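You operate a simulated robot arm through the tools that you are given. There is no shell and no other tool.

You run a simulated two-armed robot. Do the job below in one go: nothing can be reset, and whatever is moved stays where it is left.

## Task
Run the block with the purple top at short dwell in the patcher, vent on.
Fine: one run; pull the slide out again; the heat knob and the two blocks beside it stay.

Only the result counts: the job must be done as asked and must still hold three seconds after the hand-in. Knocking over, shifting, dropping, spilling or breaking anything else fails it.

## Robot
Two 7-joint arms with two-finger parallel grippers on one trunk that stands fixed in place. Base frame: the origin is at the foot of the trunk, x ahead of it, y to its left, z up. Units: mm, degrees, N and s.
The left shoulder is at [183, 171, 1081], the right one opposite. Payload 4.4 kg a hand.
Tool frame (each hand has its own): the origin (TCP) lies between the finger pads and is the grasp point; the fingertips stand 23 mm ahead of it; z points along the fingers, y is the line along which they close. Largest opening 94 mm; finger width 38, thickness 10; the body of the gripper, 54 by 96 mm, starts 39 mm behind the TCP.
Orientation is that of the tool frame in the base frame, as a unit quaternion [x, y, z, w]. With the fingers straight down and closing along the base's y, the tool's x points along the base's -x, its y along +y and its z along -z.

## Interface
- The arms move only by the tool drive_tool. It takes "left_steps", "right_steps" or both (then of equal length, played together; a hand with none holds still); each is a list of rows, each an object of numbers (a shift or turn left out is 0, a gripper value left out holds the last): "dx", "dy", "dz": the shift along the tool's x, y, z in units of 20 mm (1.0 is 20 mm); "wx", "wy", "wz": the turn, a rotation vector about the tool's x, y, z in units of 6 degrees (1.0 is 6 degrees); "jaw": the closure in counts, from 0 (fully open) to 255 (shut). In form: [{"dx": .., "dy": .., "dz": .., "wx": .., "wy": .., "wz": .., "jaw": ..}, ...]. A call has 1 to 20 rows; each row shifts and turns the commanded pose from where the row before left it, along the tool's axes as they then stand. A call with a number of a shift or a turn outside -1 to 1 is refused whole. Rows are played at 5 a second. More than 50 mm and 8.6 degrees between two rows, or a gripper value outside its range, and nothing of the call is played. Where a pose cannot be reached the arm comes as near as it can. A force on the tool above 50 N (or 10 N above the force at the start of the call, whichever is more), or a blocked arm, ends the call early, and 0.2 s more pass. Each finger travels about 72 mm/s and halts on what it meets, pressing with about 38 N; the grip force reading is that of the motor and also rises with nothing between the fingers. The clock runs only during rows and for 0.2 s after the last one: add rows that do not move to give the fingers time. It gives the time, the measured TCP pose, the force on the tool (base axes), the opening and the grip force at its end, in the units of the frame above (readings bear some noise), with the torque about the TCP (base axes, N m) and any sound that the robot's microphone picked up.
- Cameras (640 x 400 px; columns grow to the right, rows downward): "scene" is now at [316.3, 11.2, 1212.3]; the picture's right is [0.12, -0.99, 0.00], its down [-0.56, -0.07, -0.82] and it looks along [0.82, 0.09, -0.57] (base axes); focal length 214 px, centre (320, 200). "left" rides on the left gripper at [86, -16, -74] in its tool frame; the picture's right is [0.18, 0.98, 0.00], its down [-0.58, 0.11, -0.81] and it looks along [-0.79, 0.15, 0.59] (tool axes); focal length 243 px, centre (320, 200). "right" rides on the right gripper at [86, 16, -75] in its tool frame; the picture's right is [-0.18, 0.98, 0.00], its down [-0.58, -0.11, -0.81] and it looks along [-0.79, -0.15, 0.59] (tool axes); focal length 243 px, centre (320, 200). There is no depth. A picture from a camera that has moved, and an enlarged one, comes with that camera's place and axes in the base frame and with its lens.
- grab_frame(camera): a new picture of that camera. No time passes.
- lift_body(by): slides the trunk up (or, below 0, down) by that many mm; the arms and the scene camera ride with it, the base frame stays. It gives what a move gives, with no picture.
- aim_head(pan, tilt): turns the head with the scene camera to pan (to the left, within 80 degrees either way) and tilt (down, from -29 to 69), counted from straight ahead of the robot. It gives what a move gives.
- zoom(camera, box): a new picture of the part [left, top, right, bottom] of that camera's present view, enlarged. No time passes.
- close_job(): hands the job in; it is judged then, once.

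Places have to be worked out from the pictures, the camera data and where the tool is seen. Open the grippers and draw the arms clear of the work before you hand the job in, unless the task says otherwise.

The tools are called after ">>>" as a command line: name --argument value ..., lists and objects as JSON in quotes. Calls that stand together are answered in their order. drive_tool: Moves the arms, as the interface text tells. Its arguments: {"type":"object","properties":{"left_steps":{"type":"array","items":{"type":"object","properties":{"dx":{"type":"number"},"dy":{"type":"number"},"dz":{"type":"number"},"wx":{"type":"number"},"wy":{"type":"number"},"wz":{"type":"number"},"jaw":{"type":"number"}}}},"right_steps":{"type":"array","items":{"type":"object","properties":{"dx":{"type":"number"},"dy":{"type":"number"},"dz":{"type":"number"},"wx":{"type":"number"},"wy":{"type":"number"},"wz":{"type":"number"},"jaw":{"type":"number"}}}}},"required":[]} The other tools are called the same way: lift_body (by) slides the trunk up or down; aim_head (pan, tilt) turns the head that bears the scene camera; grab_frame (camera) takes a picture; zoom (camera, box) takes an enlarged picture of a part of a camera's view; close_job () hands the job in.

At the start:

```text
clock: 0.0
left_eef_pos: [548.8, 337.1, 1104.8]
left_orientation: [0.001, 1.0, 0.0, 0.0]
left_ft_force: [0.3, 0.3, -0.1]
left_ft_torque: [-0.04, -0.02, 0.01]
left_grip_width: 94.0
left_grip_force: 0.1
right_eef_pos: [450.9, -90.4, 1094.6]
right_orientation: [0.0, 1.0, 0.0, -0.001]
right_ft_force: [0.2, -0.3, -0.7]
right_ft_torque: [0.01, 0.0, -0.03]
right_grip_width: 93.9
right_grip_force: 0.0
trunk travel left (down, up): [-100.0, 288.0]
head pan, tilt: [6.6, 34.6]
```

scene: 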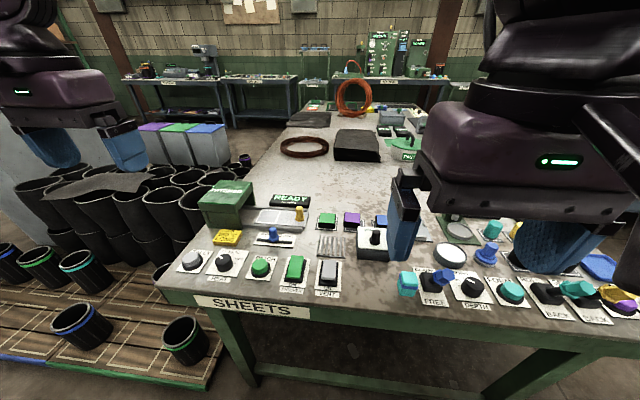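
right: 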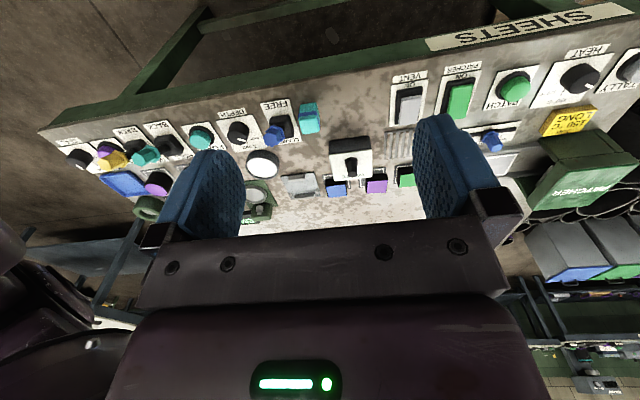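
left: 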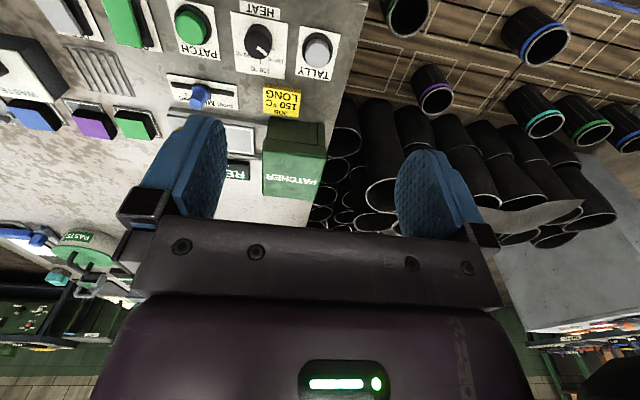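

I start by looking closer at the patcher's panel and the blocks around it.

>>> zoom --camera "scene" --box '[160, 170, 400, 320]'

>>> zoom --camera "left" --box '[0, 0, 360, 225]'

>>> zoom --camera "right" --box '[240, 20, 640, 270]'

```text
2.67 times, centred on (280, 245) of scene
camera zoom: at [316.3, 11.2, 1212.3], right [0.12, -0.99, 0.0], down [-0.56, -0.07, -0.82], along [0.82, 0.09, -0.57], focal length 572 px, centre (427, 80)
```

zoom: 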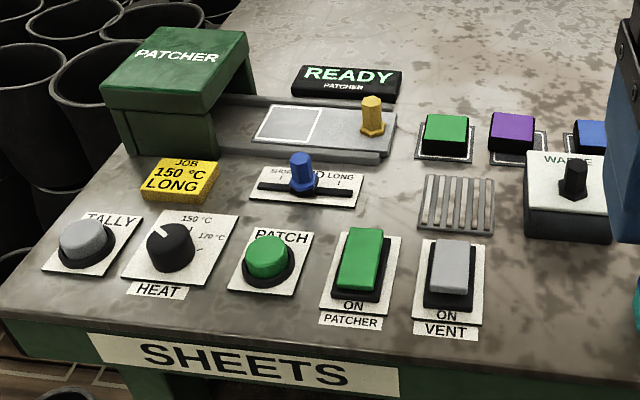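

```text
1.78 times, centred on (180, 112) of left
camera zoom: at [462.4, 319.8, 1180.0], right [-0.18, 0.98, 0.0], down [0.58, 0.11, 0.81], along [0.79, 0.15, -0.59], focal length 431 px, centre (569, 356)
```

zoom: 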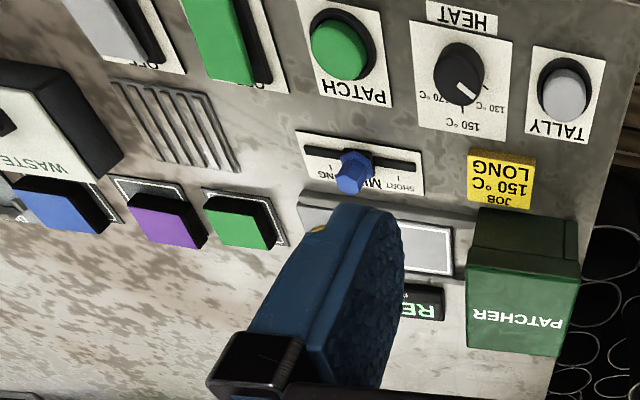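

```text
1.60 times, centred on (440, 145) of right
camera zoom: at [363.8, -74.5, 1170.6], right [0.18, 0.98, 0.0], down [0.58, -0.11, 0.81], along [0.79, -0.15, -0.59], focal length 388 px, centre (128, 288)
```

zoom: 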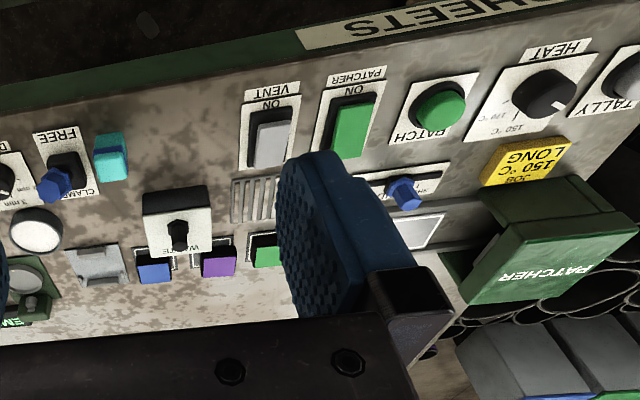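

The panel is visible: block row (green, purple, blue), slide with yellow grip, dwell slider at mid, and the rocker switches. I move the right arm aside and the left arm over the panel to get clearer views.

>>> drive_tool --right_steps '[{"dy": -1}, {"dy": -1}, {"dy": -1}, {"dy": -1}, {"dy": -1}, {"dy": -1}, {"dy": -1}, {"dy": -1}]' --left_steps '[{"dy": -0.7}, {"dy": -0.7}, {"dy": -0.7}, {"dy": -0.7}, {"dy": -0.7}, {"dy": -0.7}, {"dy": -0.7}, {"dy": -0.7}]'

```text
clock: 1.8
left_eef_pos: [548.1, 224.7, 1106.1]
left_orientation: [0.0, 1.0, 0.0, 0.001]
left_ft_force: [0.2, -0.4, 0.4]
left_ft_torque: [-0.02, 0.0, -0.01]
left_grip_width: 94.0
left_grip_force: 0.0
right_eef_pos: [451.5, -251.5, 1098.3]
right_orientation: [-0.001, 1.0, -0.001, 0.0]
right_ft_force: [0.2, -0.8, 0.5]
right_ft_torque: [-0.01, 0.0, 0.03]
right_grip_width: 94.0
right_grip_force: 0.2
trunk travel left (down, up): [-100.0, 288.0]
head pan, tilt: [6.6, 34.6]
```

Both arms moved as commanded; now I look again.

>>> grab_frame --camera "scene"

>>> grab_frame --camera "left"

>>> zoom --camera "scene" --box '[240, 170, 440, 295]'

>>> zoom --camera "left" --box '[80, 0, 480, 250]'

```text
taken
camera scene: at [315.9, 11.1, 1212.5], right [0.12, -0.99, 0.0], down [-0.56, -0.07, -0.82], along [0.82, 0.1, -0.57], focal length 214 px, centre (320, 200)
```

scene: 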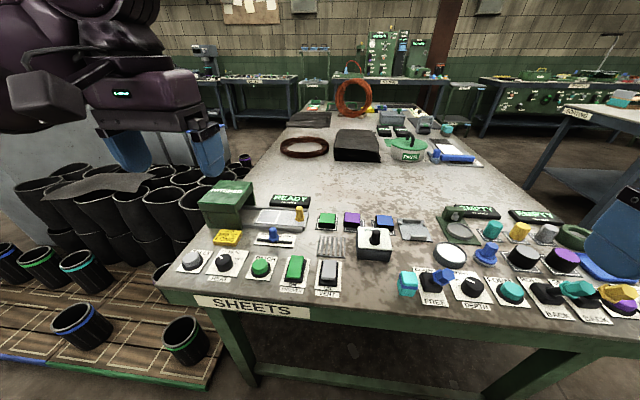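

```text
taken
camera left: at [461.2, 207.8, 1180.8], right [-0.18, 0.98, 0.0], down [0.58, 0.11, 0.81], along [0.79, 0.15, -0.59], focal length 243 px, centre (320, 200)
```

left: 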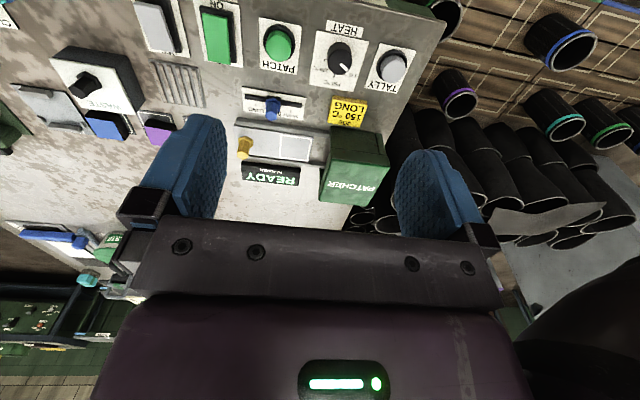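

```text
3.20 times, centred on (340, 232) of scene
camera zoom: at [315.9, 11.1, 1212.5], right [0.12, -0.99, 0.0], down [-0.56, -0.07, -0.82], along [0.82, 0.1, -0.57], focal length 686 px, centre (256, 96)
```

zoom: 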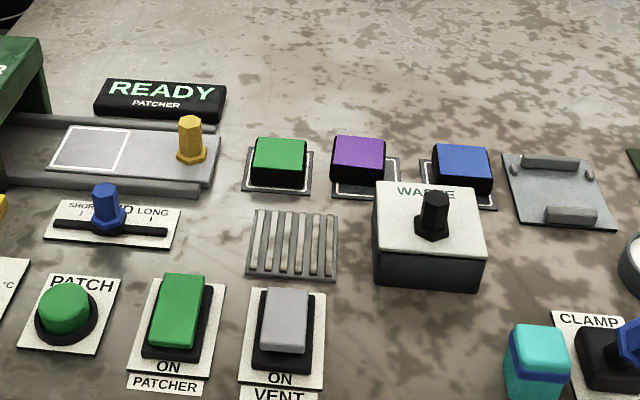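

```text
1.60 times, centred on (280, 125) of left
camera zoom: at [461.2, 207.8, 1180.8], right [-0.18, 0.98, 0.0], down [0.58, 0.11, 0.81], along [0.79, 0.15, -0.59], focal length 388 px, centre (384, 320)
```

zoom: 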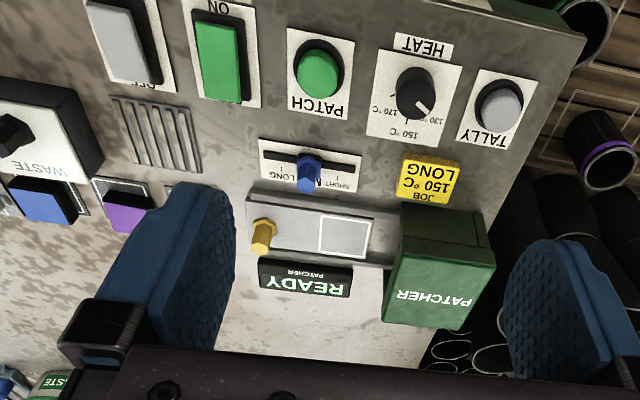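

The dwell slider stands at MID with SHORT on the left (towards the patcher). I zoom in on the rockers and slider to read their states.

>>> zoom --camera "scene" --box '[240, 215, 350, 300]'

>>> zoom --camera "left" --box '[120, 0, 310, 120]'

>>> zoom --camera "scene" --box '[190, 175, 320, 255]'

>>> zoom --camera "scene" --box '[300, 195, 440, 275]'

```text
4.71 times, centred on (295, 258) of scene
camera zoom: at [315.9, 11.1, 1212.5], right [0.12, -0.99, 0.0], down [-0.56, -0.07, -0.82], along [0.82, 0.1, -0.57], focal length 1009 px, centre (438, -71)
```

zoom: 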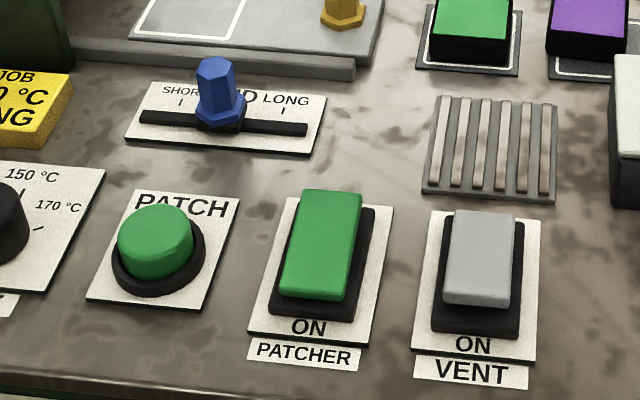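

```text
3.33 times, centred on (215, 60) of left
camera zoom: at [461.2, 207.8, 1180.8], right [-0.18, 0.98, 0.0], down [0.58, 0.11, 0.81], along [0.79, 0.15, -0.59], focal length 809 px, centre (670, 667)
```

zoom: 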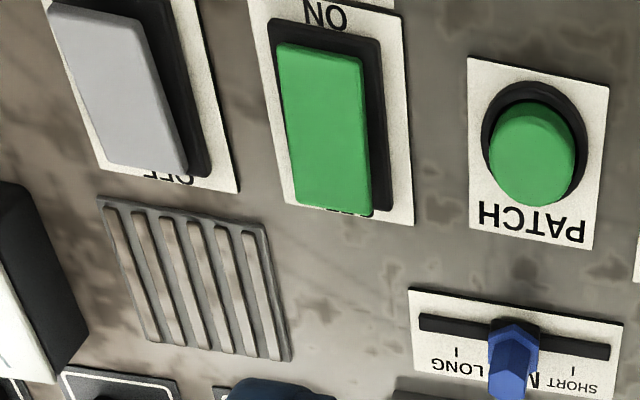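

```text
4.92 times, centred on (255, 215) of scene
camera zoom: at [315.9, 11.1, 1212.5], right [0.12, -0.99, 0.0], down [-0.56, -0.07, -0.82], along [0.82, 0.1, -0.57], focal length 1056 px, centre (640, 126)
```

zoom: 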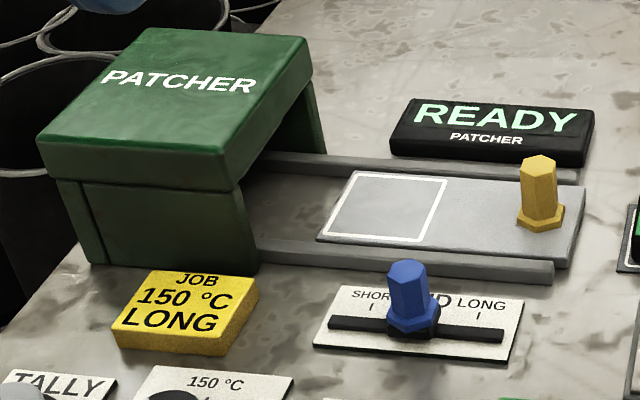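

```text
4.57 times, centred on (370, 235) of scene
camera zoom: at [315.9, 11.1, 1212.5], right [0.12, -0.99, 0.0], down [-0.56, -0.07, -0.82], along [0.82, 0.1, -0.57], focal length 980 px, centre (91, 40)
```

zoom: 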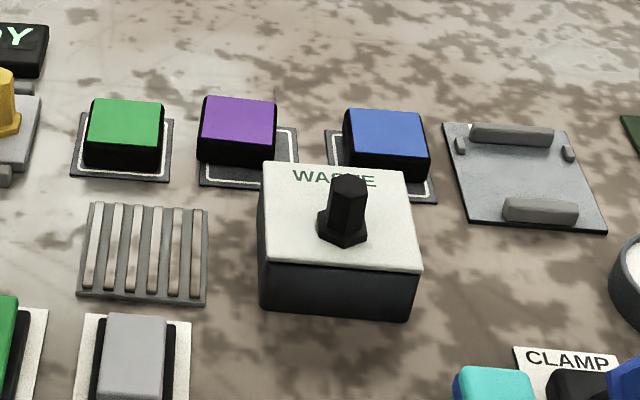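

Patcher rocker is ON (far end raised), vent rocker looks OFF (near end raised). I plan to do all the work with the left hand, turned 90° about vertical so that the fingers close along x and the camera sits on the -y side; I turn it now at height.

>>> drive_tool --left_steps '[{"wz": -1}, {"wz": -1}, {"wz": -1}, {"wz": -1}, {"wz": -1}, {"wz": -1}, {"wz": -1}, {"wz": -1}, {"wz": -1}, {"wz": -1}, {"wz": -1}, {"wz": -1}, {"wz": -1}, {"wz": -1}, {"wz": -1}]'

>>> grab_frame --camera "left"

>>> grab_frame --camera "scene"

```text
clock: 5.0
left_eef_pos: [549.1, 223.0, 1104.6]
left_orientation: [0.708, -0.706, 0.001, 0.0]
left_ft_force: [0.5, -0.3, 0.7]
left_ft_torque: [0.0, -0.01, 0.0]
left_grip_width: 93.7
left_grip_force: 0.1
right_eef_pos: [451.5, -250.3, 1098.1]
right_orientation: [0.001, 1.0, 0.0, 0.0]
right_ft_force: [0.0, -0.4, -0.1]
right_ft_torque: [-0.02, -0.01, 0.0]
right_grip_width: 93.8
right_grip_force: 0.1
trunk travel left (down, up): [-100.0, 288.0]
head pan, tilt: [6.6, 34.6]
```

```text
taken
camera left: at [564.9, 136.4, 1180.2], right [-0.98, -0.19, 0.0], down [-0.11, 0.58, 0.81], along [-0.15, 0.79, -0.59], focal length 243 px, centre (320, 200)
```

left: 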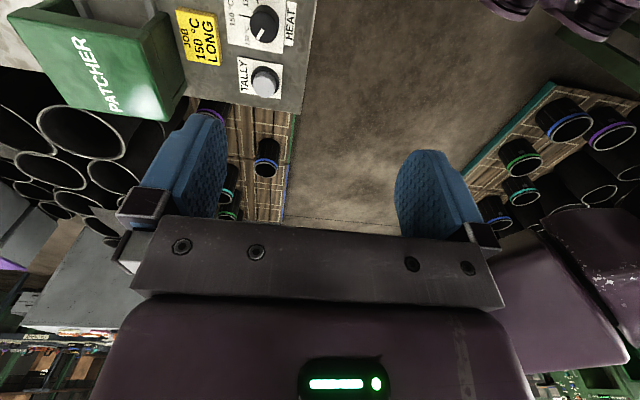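

```text
taken
camera scene: at [316.2, 11.2, 1212.3], right [0.12, -0.99, 0.0], down [-0.56, -0.07, -0.82], along [0.82, 0.09, -0.57], focal length 214 px, centre (320, 200)
```

scene: 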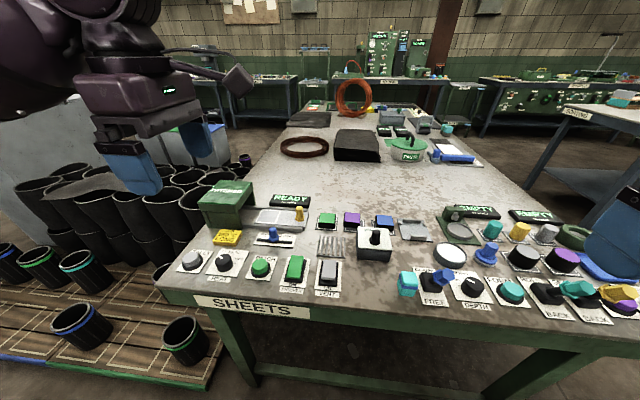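

The turn worked. I judge the vent rocker's raised near end at about (597, 26) with top near z≈818; I go above it with the fingers shut, staying at z 900.

>>> drive_tool --left_steps '[{"dx": 0.895, "dy": -0.218, "dz": 0.93, "jaw": 255}, {"dx": 0.895, "dy": -0.218, "dz": 0.93}, {"dx": 0.895, "dy": -0.218, "dz": 0.93}, {"dx": 0.895, "dy": -0.218, "dz": 0.93}, {"dx": 0.895, "dy": -0.218, "dz": 0.93}, {"dx": 0.895, "dy": -0.218, "dz": 0.93}, {"dx": 0.895, "dy": -0.218, "dz": 0.93}, {"dx": 0.895, "dy": -0.218, "dz": 0.93}, {"dx": 0.895, "dy": -0.218, "dz": 0.93}, {"dx": 0.895, "dy": -0.218, "dz": 0.93}, {"dx": 0.895, "dy": -0.218, "dz": 0.93}, {}]'

>>> grab_frame --camera "left"

>>> grab_frame --camera "scene"

```text
clock: 7.6
left_eef_pos: [596.8, 27.4, 901.7]
left_orientation: [-0.707, 0.707, 0.0, 0.0]
left_ft_force: [-0.1, 0.2, 0.2]
left_ft_torque: [-0.02, -0.02, 0.02]
left_grip_width: 0.0
left_grip_force: 38.1
right_eef_pos: [451.3, -250.4, 1098.3]
right_orientation: [0.0, 1.0, 0.001, 0.0]
right_ft_force: [-0.9, -0.1, 0.3]
right_ft_torque: [0.03, 0.01, 0.0]
right_grip_width: 93.9
right_grip_force: 0.1
trunk travel left (down, up): [-100.0, 288.0]
head pan, tilt: [6.6, 34.6]
```

```text
taken
camera left: at [613.1, -60.2, 976.9], right [-0.98, -0.18, 0.0], down [-0.11, 0.58, 0.81], along [-0.15, 0.79, -0.59], focal length 243 px, centre (320, 200)
```

left: 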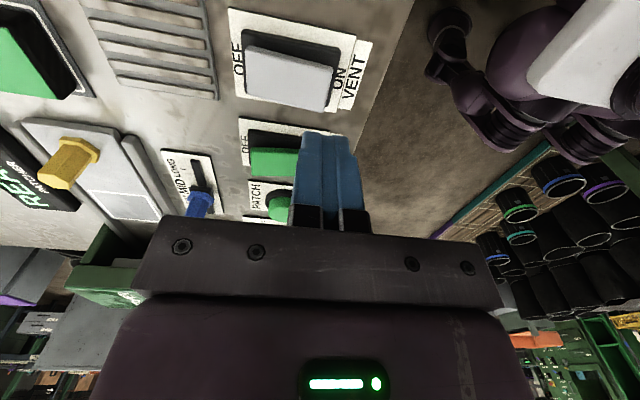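

```text
taken
camera scene: at [315.9, 11.2, 1212.5], right [0.12, -0.99, 0.0], down [-0.56, -0.07, -0.82], along [0.82, 0.09, -0.57], focal length 214 px, centre (320, 200)
```

scene: 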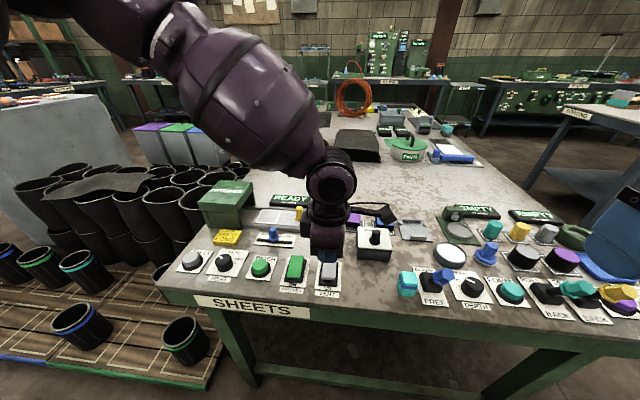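

From the wrist view the vent cap spans x≈592–645 at y≈24 with the ON end on the near side, so the fingertips are over its near end. I go down to just above it.

>>> drive_tool --left_steps '[{"dz": 0.9, "dx": 0.15}, {"dz": 0.9}, {"dz": 0.5}, {}]'

>>> zoom --camera "left" --box '[160, 0, 480, 200]'

>>> zoom --camera "scene" --box '[260, 200, 400, 290]'

```text
clock: 8.6
left_eef_pos: [596.4, 24.3, 854.5]
left_orientation: [-0.706, 0.708, 0.0, 0.0]
left_ft_force: [0.7, -0.1, 0.0]
left_ft_torque: [0.0, 0.0, 0.0]
left_grip_width: 0.0
left_grip_force: 38.1
right_eef_pos: [450.6, -250.6, 1097.2]
right_orientation: [0.0, 1.0, 0.0, -0.001]
right_ft_force: [0.3, -0.2, 0.3]
right_ft_torque: [0.05, 0.0, -0.01]
right_grip_width: 94.0
right_grip_force: 0.0
trunk travel left (down, up): [-100.0, 288.0]
head pan, tilt: [6.6, 34.6]
```

```text
2.00 times, centred on (320, 100) of left
camera zoom: at [613.3, -63.1, 929.4], right [-0.98, -0.18, 0.0], down [-0.11, 0.58, 0.81], along [-0.15, 0.79, -0.59], focal length 485 px, centre (320, 400)
```

zoom: 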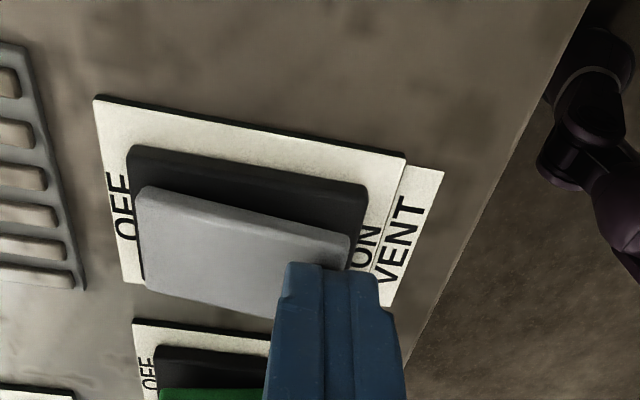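

```text
4.44 times, centred on (330, 245) of scene
camera zoom: at [316.1, 11.2, 1212.4], right [0.12, -0.99, 0.0], down [-0.56, -0.07, -0.82], along [0.82, 0.09, -0.57], focal length 953 px, centre (276, 0)
```

zoom: 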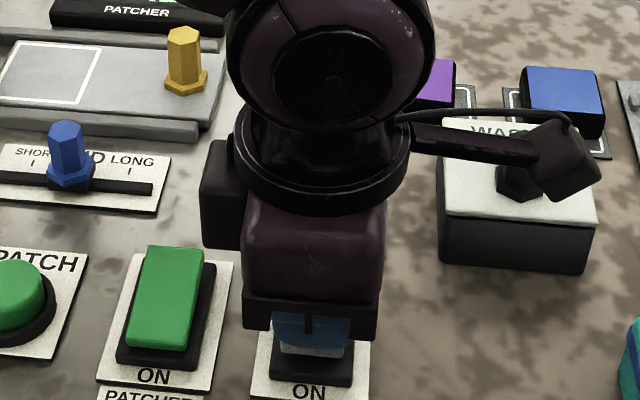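

The fingertips sit over the cap's near end. I press down gently in small steps and watch the force.

>>> drive_tool --left_steps '[{"dz": 0.2}, {"dz": 0.2}, {"dz": 0.15}, {"dz": 0.15}, {"dz": 0.15}]'

```text
clock: 9.9
left_eef_pos: [598.1, 24.1, 845.8]
left_orientation: [0.708, -0.706, 0.006, -0.004]
left_ft_force: [-11.9, 12.5, 43.3]
left_ft_torque: [0.42, -0.11, 0.14]
left_grip_width: 0.0
left_grip_force: 37.4
right_eef_pos: [445.7, -249.8, 1100.7]
right_orientation: [0.0, 1.0, 0.0, 0.003]
right_ft_force: [-0.6, -0.4, 0.3]
right_ft_torque: [-0.05, -0.02, -0.02]
right_grip_width: 94.2
right_grip_force: 0.1
trunk travel left (down, up): [-100.0, 288.0]
head pan, tilt: [6.6, 34.6]
stopped in row 5 (left hand): the force on the tool passed its limit at 54 N (the readings are from after the stop); the commanded pose is now the measured one
```

Contact at tip height ≈823 with 43 N. I look whether the rocker has flipped.

>>> zoom --camera "left" --box '[160, 0, 480, 200]'

>>> zoom --camera "scene" --box '[260, 200, 400, 290]'

```text
2.00 times, centred on (320, 100) of left
camera zoom: at [612.7, -62.5, 921.2], right [-0.98, -0.19, -0.01], down [-0.12, 0.58, 0.8], along [-0.14, 0.79, -0.6], focal length 485 px, centre (320, 400)
```

zoom: 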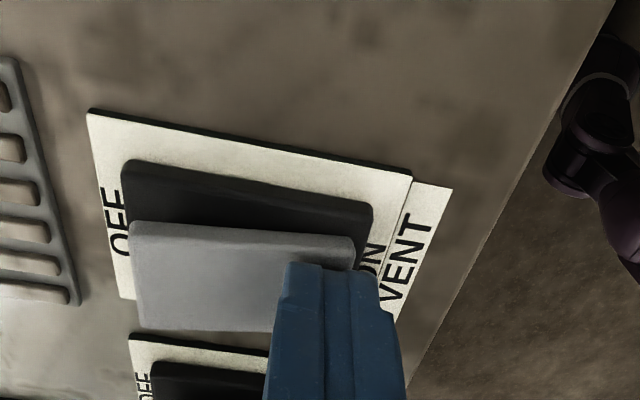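

```text
4.44 times, centred on (330, 245) of scene
camera zoom: at [311.7, 12.3, 1214.1], right [0.12, -0.99, 0.0], down [-0.56, -0.07, -0.83], along [0.82, 0.09, -0.56], focal length 953 px, centre (276, 0)
```

zoom: 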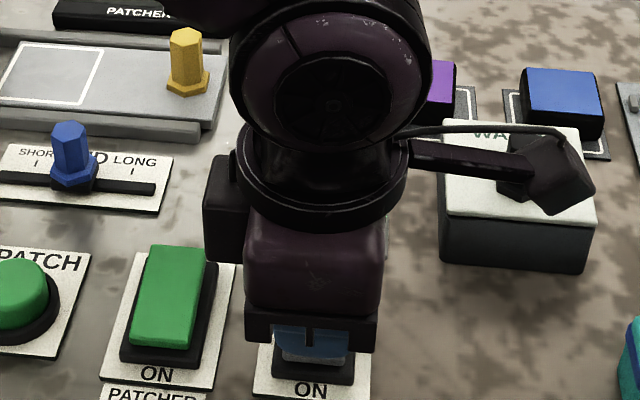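

The far end has risen, so the rocker appears flipped to ON. I lift off and check it.

>>> drive_tool --left_steps '[{"dz": -0.5}, {"dz": -1}, {"dz": -1}, {"dz": -1, "dx": 0}, {}]'

>>> zoom --camera "left" --box '[160, 0, 480, 200]'

>>> grab_frame --camera "left"

```text
clock: 11.1
left_eef_pos: [597.8, 24.9, 911.3]
left_orientation: [0.708, -0.706, 0.001, 0.0]
left_ft_force: [-0.2, 0.2, -0.6]
left_ft_torque: [0.01, -0.01, 0.01]
left_grip_width: 0.0
left_grip_force: 37.9
right_eef_pos: [450.6, -251.3, 1097.1]
right_orientation: [0.001, 1.0, 0.0, -0.001]
right_ft_force: [0.2, 0.6, -0.3]
right_ft_torque: [0.02, 0.04, -0.02]
right_grip_width: 93.9
right_grip_force: 0.0
trunk travel left (down, up): [-100.0, 288.0]
head pan, tilt: [6.6, 34.6]
```

```text
2.00 times, centred on (320, 100) of left
camera zoom: at [615.0, -62.1, 987.0], right [-0.98, -0.19, 0.0], down [-0.11, 0.58, 0.81], along [-0.15, 0.79, -0.59], focal length 485 px, centre (320, 400)
```

zoom: 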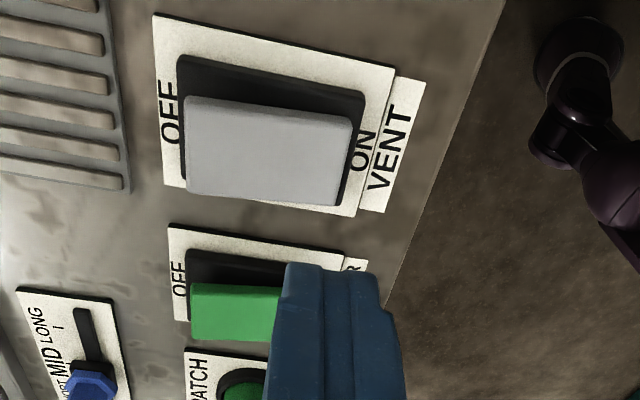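

```text
taken
camera left: at [615.0, -62.1, 987.0], right [-0.98, -0.19, 0.0], down [-0.11, 0.58, 0.81], along [-0.15, 0.79, -0.59], focal length 243 px, centre (320, 200)
```

left: 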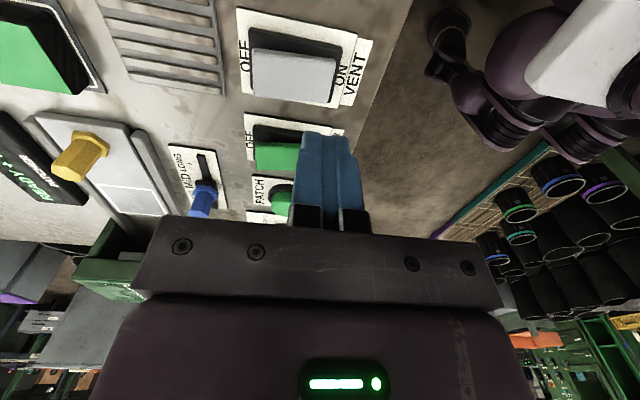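

Vent is now ON, matching the patcher rocker. Next the dwell slider: I move to a viewpoint short of it at height with the jaws half open.

>>> drive_tool --left_steps '[{"dx": -0.71, "dy": -0.85, "jaw": 119}, {"dx": -0.71, "dy": -0.85}, {"dx": -0.71, "dy": -0.85}, {"dx": -0.71, "dy": -0.85}, {"dx": -0.71, "dy": -0.85}, {"dx": -0.71, "dy": -0.85}, {}]'

>>> grab_frame --camera "left"

>>> grab_frame --camera "scene"

```text
clock: 12.7
left_eef_pos: [699.7, 111.7, 910.2]
left_orientation: [0.708, -0.707, 0.003, -0.001]
left_ft_force: [-0.8, 0.4, 0.3]
left_ft_torque: [0.02, -0.01, 0.0]
left_grip_width: 50.0
left_grip_force: 0.1
right_eef_pos: [450.7, -250.1, 1098.2]
right_orientation: [0.0, 1.0, 0.0, 0.0]
right_ft_force: [-0.6, 0.0, -0.3]
right_ft_torque: [0.01, 0.0, -0.02]
right_grip_width: 94.0
right_grip_force: 0.1
trunk travel left (down, up): [-100.0, 288.0]
head pan, tilt: [6.6, 34.6]
```

```text
taken
camera left: at [716.3, 23.6, 986.1], right [-0.98, -0.19, -0.01], down [-0.11, 0.58, 0.8], along [-0.15, 0.79, -0.59], focal length 243 px, centre (320, 200)
```

left: 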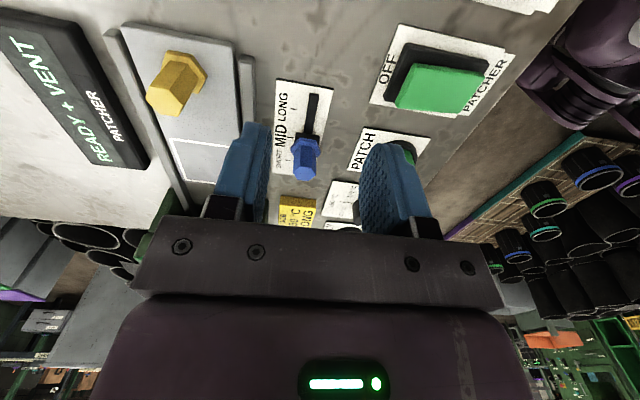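

```text
taken
camera scene: at [316.0, 11.2, 1212.5], right [0.12, -0.99, 0.0], down [-0.56, -0.07, -0.82], along [0.82, 0.1, -0.57], focal length 214 px, centre (320, 200)
```

scene: 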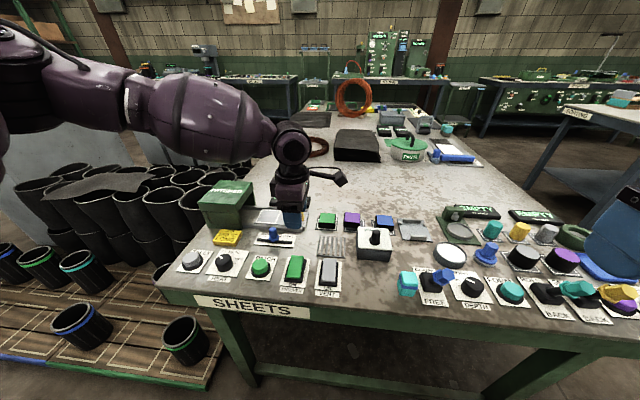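

The sign now reads READY + VENT. I zoom both cameras on the slider knob to fix its position.

>>> zoom --camera "left" --box '[240, 60, 400, 220]'

>>> zoom --camera "scene" --box '[240, 200, 330, 256]'

```text
2.50 times, centred on (320, 140) of left
camera zoom: at [716.3, 23.6, 986.1], right [-0.98, -0.19, -0.01], down [-0.11, 0.58, 0.8], along [-0.15, 0.79, -0.59], focal length 606 px, centre (320, 350)
```

zoom: 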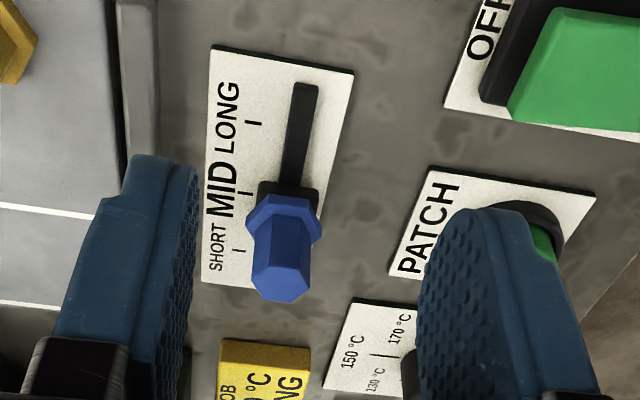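

```text
7.11 times, centred on (285, 228) of scene
camera zoom: at [316.0, 11.2, 1212.5], right [0.12, -0.99, 0.0], down [-0.56, -0.07, -0.82], along [0.82, 0.1, -0.57], focal length 1525 px, centre (569, 1)
```

zoom: 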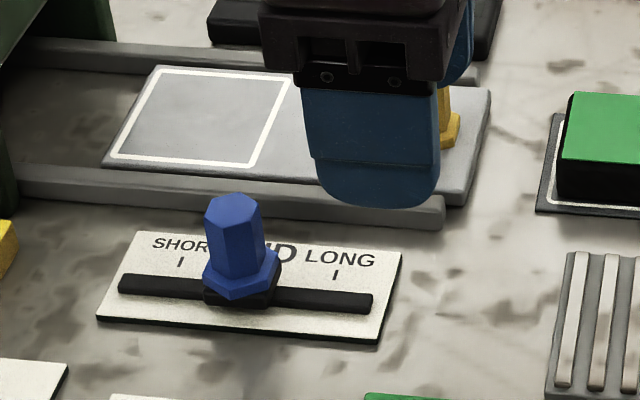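

Triangulated, the knob's top is at about (701.5, 175.6, 848). I move over it, then lower so the pads straddle it with the tips around z 815.

>>> drive_tool --left_steps '[{"dx": -0.8, "dy": -0.09}, {"dx": -0.8}, {"dx": -0.8}, {"dx": -0.8}, {"dz": 0.9}, {"dz": 0.9}, {"dz": 0.9}, {"dz": 0.9}, {}]'

>>> grab_frame --camera "left"

>>> zoom --camera "scene" --box '[200, 180, 330, 260]'

```text
clock: 14.7
left_eef_pos: [702.8, 173.5, 838.5]
left_orientation: [0.708, -0.706, 0.002, -0.001]
left_ft_force: [0.1, 0.0, 0.9]
left_ft_torque: [-0.01, 0.02, 0.01]
left_grip_width: 50.2
left_grip_force: 0.1
right_eef_pos: [450.7, -250.9, 1098.2]
right_orientation: [0.0, 1.0, 0.001, 0.0]
right_ft_force: [0.0, 0.5, 0.3]
right_ft_torque: [0.02, -0.01, 0.0]
right_grip_width: 93.8
right_grip_force: 0.1
trunk travel left (down, up): [-100.0, 288.0]
head pan, tilt: [6.6, 34.6]
```

```text
taken
camera left: at [718.7, 85.6, 913.2], right [-0.98, -0.19, -0.01], down [-0.11, 0.58, 0.8], along [-0.15, 0.79, -0.59], focal length 243 px, centre (320, 200)
```

left: 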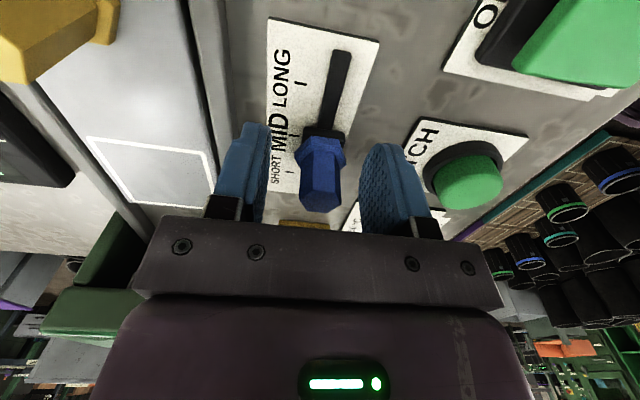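

```text
4.92 times, centred on (265, 220) of scene
camera zoom: at [315.8, 11.1, 1212.6], right [0.12, -0.99, 0.0], down [-0.56, -0.07, -0.82], along [0.82, 0.09, -0.57], focal length 1056 px, centre (591, 102)
```

zoom: 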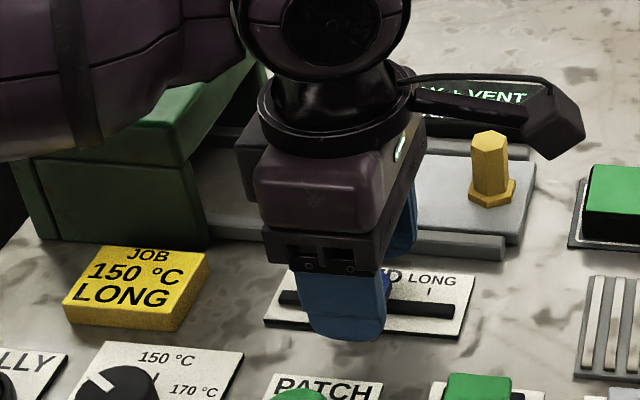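

The knob sits between the pads. I close on it.

>>> drive_tool --left_steps '[{"jaw": 255}, {}, {}, {}]'

```text
clock: 15.7
left_eef_pos: [701.4, 173.3, 835.7]
left_orientation: [0.707, -0.707, 0.003, -0.001]
left_ft_force: [-9.8, -0.5, -1.8]
left_ft_torque: [-0.14, 0.29, -0.07]
left_grip_width: 21.8
left_grip_force: 45.5
right_eef_pos: [450.7, -250.7, 1097.1]
right_orientation: [0.0, 1.0, 0.0, 0.0]
right_ft_force: [-0.4, 0.8, -0.1]
right_ft_torque: [-0.04, -0.03, -0.02]
right_grip_width: 94.3
right_grip_force: 0.1
trunk travel left (down, up): [-100.0, 288.0]
head pan, tilt: [6.6, 34.6]
```

Gripped at 21.8 mm width. I slide it towards SHORT by about 29 mm.

>>> drive_tool --left_steps '[{"dy": 0.08}, {"dx": -0.3}, {"dx": -0.3}, {"dx": -0.3}, {"dx": -0.3}, {"dx": -0.25}, {}]'

>>> grab_frame --camera "left"

>>> zoom --camera "left" --box '[220, 20, 420, 220]'

```text
clock: 17.3
left_eef_pos: [701.5, 203.0, 837.3]
left_orientation: [0.708, -0.707, 0.002, -0.002]
left_ft_force: [13.6, 0.2, -3.2]
left_ft_torque: [0.25, -0.24, -0.52]
left_grip_width: 21.6
left_grip_force: 45.1
right_eef_pos: [451.8, -250.7, 1097.5]
right_orientation: [0.0, 1.0, 0.0, -0.001]
right_ft_force: [0.1, 0.1, -0.5]
right_ft_torque: [0.01, 0.0, -0.01]
right_grip_width: 94.0
right_grip_force: 0.0
trunk travel left (down, up): [-100.0, 288.0]
head pan, tilt: [6.6, 34.6]
```

```text
taken
camera left: at [718.1, 115.4, 912.5], right [-0.98, -0.19, -0.01], down [-0.11, 0.58, 0.8], along [-0.15, 0.79, -0.59], focal length 243 px, centre (320, 200)
```

left: 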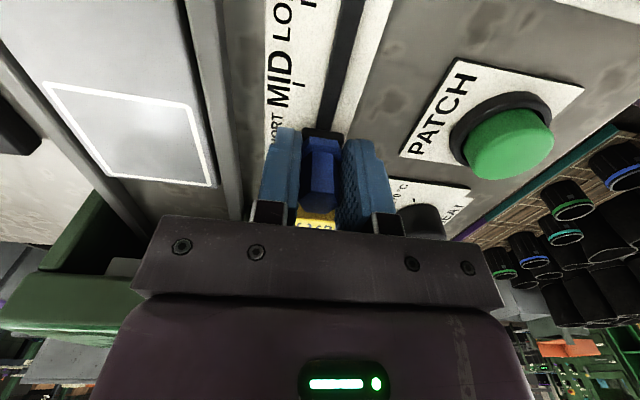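

```text
2.00 times, centred on (320, 120) of left
camera zoom: at [718.1, 115.4, 912.5], right [-0.98, -0.19, -0.01], down [-0.11, 0.58, 0.8], along [-0.15, 0.79, -0.59], focal length 485 px, centre (320, 360)
```

zoom: 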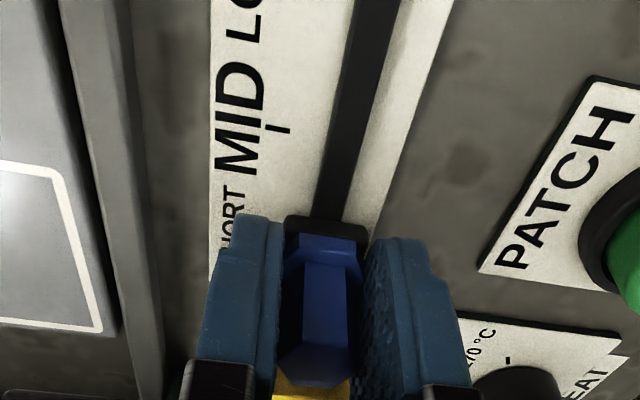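

The knob followed the hand 30 mm. I release, lift and look at it against the SHORT tick.

>>> drive_tool --left_steps '[{"jaw": 119}, {}, {}, {"dz": -0.9}, {"dz": -0.9}, {"dz": -0.9}, {"dz": -0.9, "dx": 0.8}, {"dx": 0.9}, {"dx": 0.9}, {"dx": 0.9}, {}]'

>>> zoom --camera "left" --box '[220, 40, 420, 240]'

>>> zoom --camera "scene" --box '[200, 180, 330, 260]'

```text
clock: 19.7
left_eef_pos: [701.5, 132.5, 910.9]
left_orientation: [0.708, -0.706, 0.002, -0.001]
left_ft_force: [-0.3, 0.1, 0.8]
left_ft_torque: [0.02, 0.01, -0.02]
left_grip_width: 50.2
left_grip_force: 0.0
right_eef_pos: [451.4, -250.1, 1097.3]
right_orientation: [-0.001, 1.0, 0.0, 0.0]
right_ft_force: [-0.3, 0.0, -0.6]
right_ft_torque: [-0.02, 0.01, -0.01]
right_grip_width: 93.9
right_grip_force: 0.2
trunk travel left (down, up): [-100.0, 288.0]
head pan, tilt: [6.6, 34.6]
```

```text
2.00 times, centred on (320, 140) of left
camera zoom: at [717.6, 44.4, 985.8], right [-0.98, -0.19, 0.0], down [-0.11, 0.58, 0.8], along [-0.15, 0.79, -0.59], focal length 485 px, centre (320, 320)
```

zoom: 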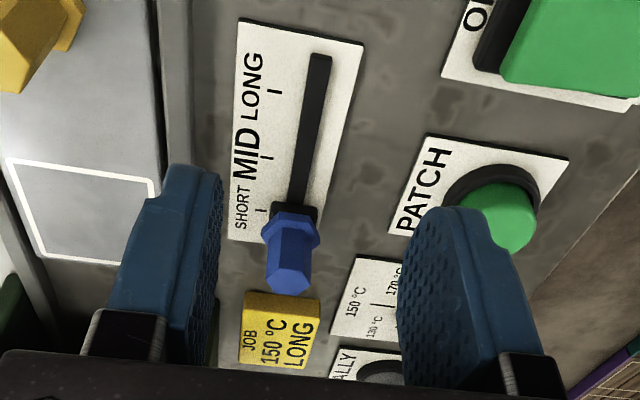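

```text
4.92 times, centred on (265, 220) of scene
camera zoom: at [316.1, 11.1, 1212.4], right [0.12, -0.99, 0.0], down [-0.56, -0.07, -0.82], along [0.82, 0.09, -0.57], focal length 1056 px, centre (591, 102)
```

zoom: 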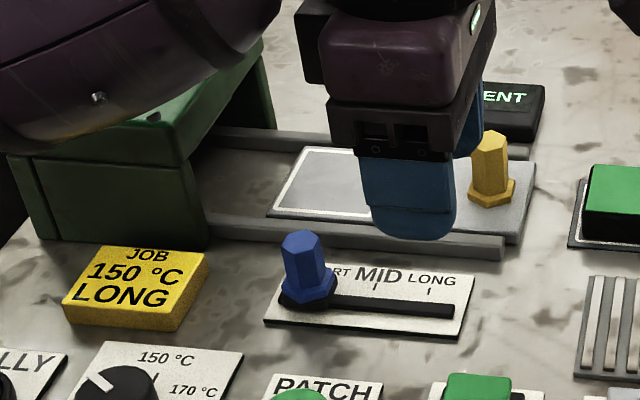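

By the same offset from its tick as it had at MID, the slider is now on SHORT. Next I go above the purple block, jaws at 66 mm, to measure it.

>>> drive_tool --left_steps '[{"dx": 0.875, "dy": -0.547, "jaw": 76}, {"dx": 0.875, "dy": -0.547}, {"dx": 0.875, "dy": -0.547}, {"dx": 0.875, "dy": -0.547}, {"dx": 0.875, "dy": -0.547}, {"dx": 0.875, "dy": -0.547}, {"dx": 0.875, "dy": -0.547}, {"dx": 0.875, "dy": -0.547}, {"dx": 0.875, "dy": -0.547}, {}]'

>>> grab_frame --camera "left"

>>> zoom --camera "scene" --box '[220, 180, 440, 320]'

```text
clock: 21.9
left_eef_pos: [797.5, -23.8, 910.7]
left_orientation: [0.708, -0.707, 0.003, -0.001]
left_ft_force: [0.2, 0.0, 0.1]
left_ft_torque: [0.01, -0.02, -0.03]
left_grip_width: 66.1
left_grip_force: 0.0
right_eef_pos: [450.5, -250.3, 1097.6]
right_orientation: [0.001, 1.0, 0.0, 0.0]
right_ft_force: [0.1, -0.1, -0.4]
right_ft_torque: [0.04, -0.01, -0.03]
right_grip_width: 94.4
right_grip_force: 0.0
trunk travel left (down, up): [-100.0, 288.0]
head pan, tilt: [6.6, 34.6]
```

```text
taken
camera left: at [814.6, -111.7, 986.5], right [-0.98, -0.19, 0.0], down [-0.11, 0.58, 0.81], along [-0.15, 0.79, -0.59], focal length 243 px, centre (320, 200)
```

left: 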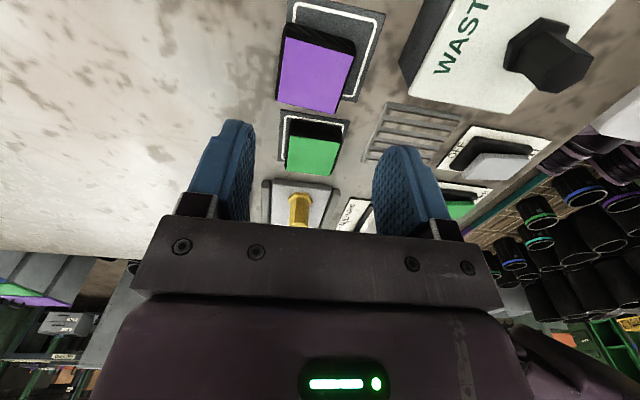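

```text
2.86 times, centred on (330, 250) of scene
camera zoom: at [316.3, 11.0, 1212.3], right [0.12, -0.99, 0.0], down [-0.56, -0.07, -0.82], along [0.82, 0.09, -0.57], focal length 613 px, centre (291, 57)
```

zoom: 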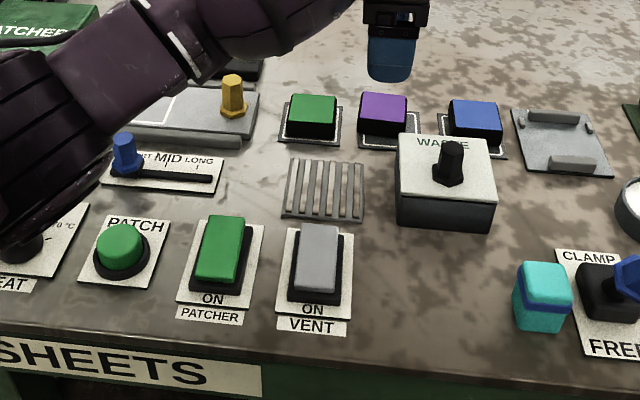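

From both cameras the purple block's top centre is at about (803, -26, 817), 45 mm square. I line up and descend to just above the mat (tips ≈ z 803), with slower final rows.

>>> drive_tool --left_steps '[{"dx": 0.11, "dy": -0.275}, {"dz": 0.8}, {"dz": 0.8}, {"dz": 0.8}, {"dz": 0.8}, {}]'

>>> grab_frame --camera "left"

>>> zoom --camera "scene" --box '[300, 180, 440, 270]'

```text
clock: 23.3
left_eef_pos: [804.6, -24.6, 847.9]
left_orientation: [0.707, -0.707, 0.002, -0.002]
left_ft_force: [-0.3, 0.7, 0.2]
left_ft_torque: [0.01, 0.0, 0.01]
left_grip_width: 66.0
left_grip_force: 0.0
right_eef_pos: [450.3, -251.7, 1098.6]
right_orientation: [-0.001, 1.0, 0.0, 0.0]
right_ft_force: [1.0, -0.3, 0.7]
right_ft_torque: [0.01, 0.0, -0.01]
right_grip_width: 93.9
right_grip_force: 0.0
trunk travel left (down, up): [-100.0, 288.0]
head pan, tilt: [6.6, 34.6]
```

```text
taken
camera left: at [820.9, -111.9, 923.5], right [-0.98, -0.18, 0.0], down [-0.11, 0.58, 0.8], along [-0.15, 0.79, -0.59], focal length 243 px, centre (320, 200)
```

left: 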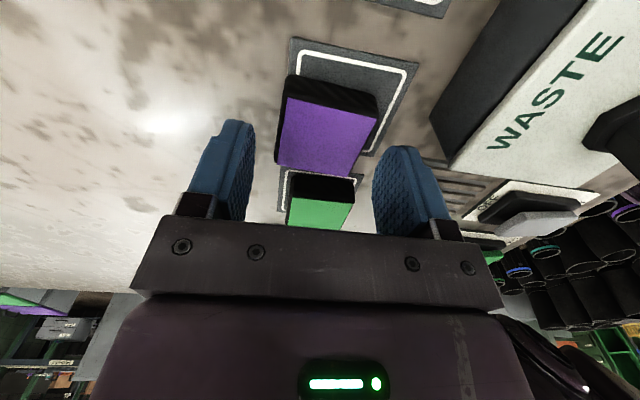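

```text
4.44 times, centred on (370, 225) of scene
camera zoom: at [316.0, 11.2, 1212.5], right [0.12, -0.99, 0.0], down [-0.56, -0.07, -0.82], along [0.82, 0.09, -0.57], focal length 953 px, centre (98, 89)
```

zoom: 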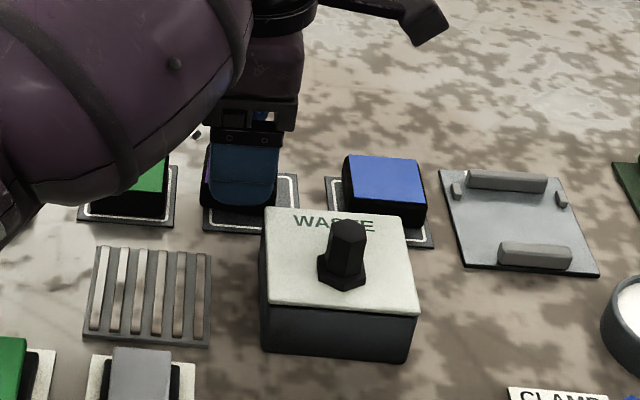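

The block is centred between the pads within 2 mm (I correct that) and the neighbours are clear. I lower to TCP z≈825.

>>> drive_tool --left_steps '[{"dy": 0.1, "dx": 0.07, "dz": 0.4}, {"dz": 0.4}, {"dz": 0.2}, {"dz": 0.15}, {}]'

>>> grab_frame --camera "left"

>>> zoom --camera "scene" --box '[320, 195, 400, 245]'

```text
clock: 24.5
left_eef_pos: [802.8, -29.3, 824.2]
left_orientation: [0.707, -0.707, 0.004, -0.002]
left_ft_force: [0.1, 2.2, 6.3]
left_ft_torque: [0.19, 0.23, -0.05]
left_grip_width: 66.2
left_grip_force: 0.1
right_eef_pos: [450.5, -250.5, 1098.8]
right_orientation: [0.001, 1.0, -0.001, 0.0]
right_ft_force: [-0.2, 0.6, -0.1]
right_ft_torque: [0.0, 0.02, -0.03]
right_grip_width: 94.0
right_grip_force: 0.0
trunk travel left (down, up): [-100.0, 288.0]
head pan, tilt: [6.6, 34.6]
```

```text
taken
camera left: at [818.8, -116.3, 900.9], right [-0.98, -0.19, -0.01], down [-0.12, 0.58, 0.8], along [-0.15, 0.79, -0.59], focal length 243 px, centre (320, 200)
```

left: 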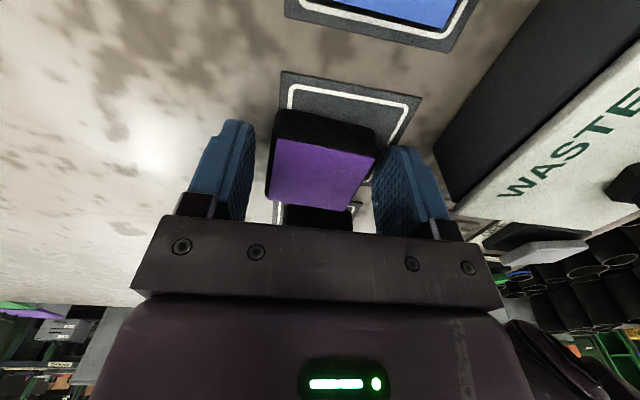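

```text
8.00 times, centred on (360, 220) of scene
camera zoom: at [315.5, 11.3, 1212.8], right [0.12, -0.99, 0.0], down [-0.56, -0.07, -0.82], along [0.82, 0.09, -0.57], focal length 1716 px, centre (0, 40)
```

zoom: 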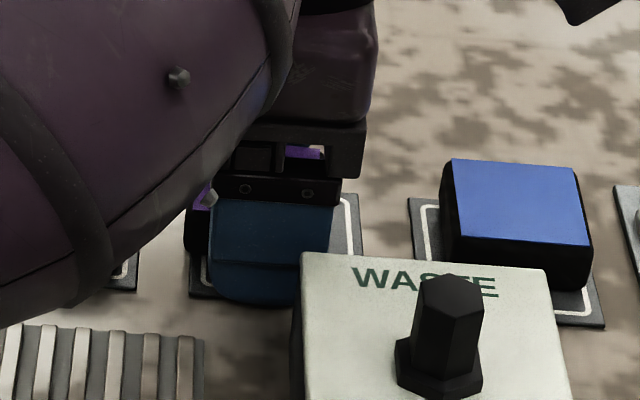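

A light touch (6 N) shows the tips are on the mat at z≈801. I lift 2 mm, recentre in y and close on the block.

>>> drive_tool --left_steps '[{"dz": -0.1}, {"dx": -0.15}, {}, {"jaw": 255}, {}, {}, {}]'

>>> grab_frame --camera "left"

```text
clock: 26.1
left_eef_pos: [803.0, -25.3, 824.3]
left_orientation: [0.707, -0.707, 0.002, -0.001]
left_ft_force: [-3.0, 1.9, 2.9]
left_ft_torque: [0.11, 0.18, 0.01]
left_grip_width: 47.1
left_grip_force: 37.9
right_eef_pos: [450.4, -251.6, 1099.0]
right_orientation: [0.0, 1.0, 0.0, 0.0]
right_ft_force: [-0.3, 0.4, 0.0]
right_ft_torque: [-0.02, 0.01, -0.03]
right_grip_width: 94.2
right_grip_force: 0.0
trunk travel left (down, up): [-100.0, 288.0]
head pan, tilt: [6.6, 34.6]
```

```text
taken
camera left: at [819.2, -112.7, 900.7], right [-0.98, -0.19, 0.0], down [-0.11, 0.58, 0.8], along [-0.15, 0.79, -0.59], focal length 243 px, centre (320, 200)
```

left: 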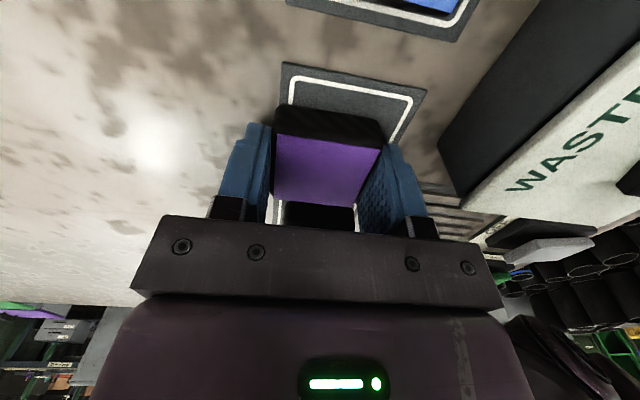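

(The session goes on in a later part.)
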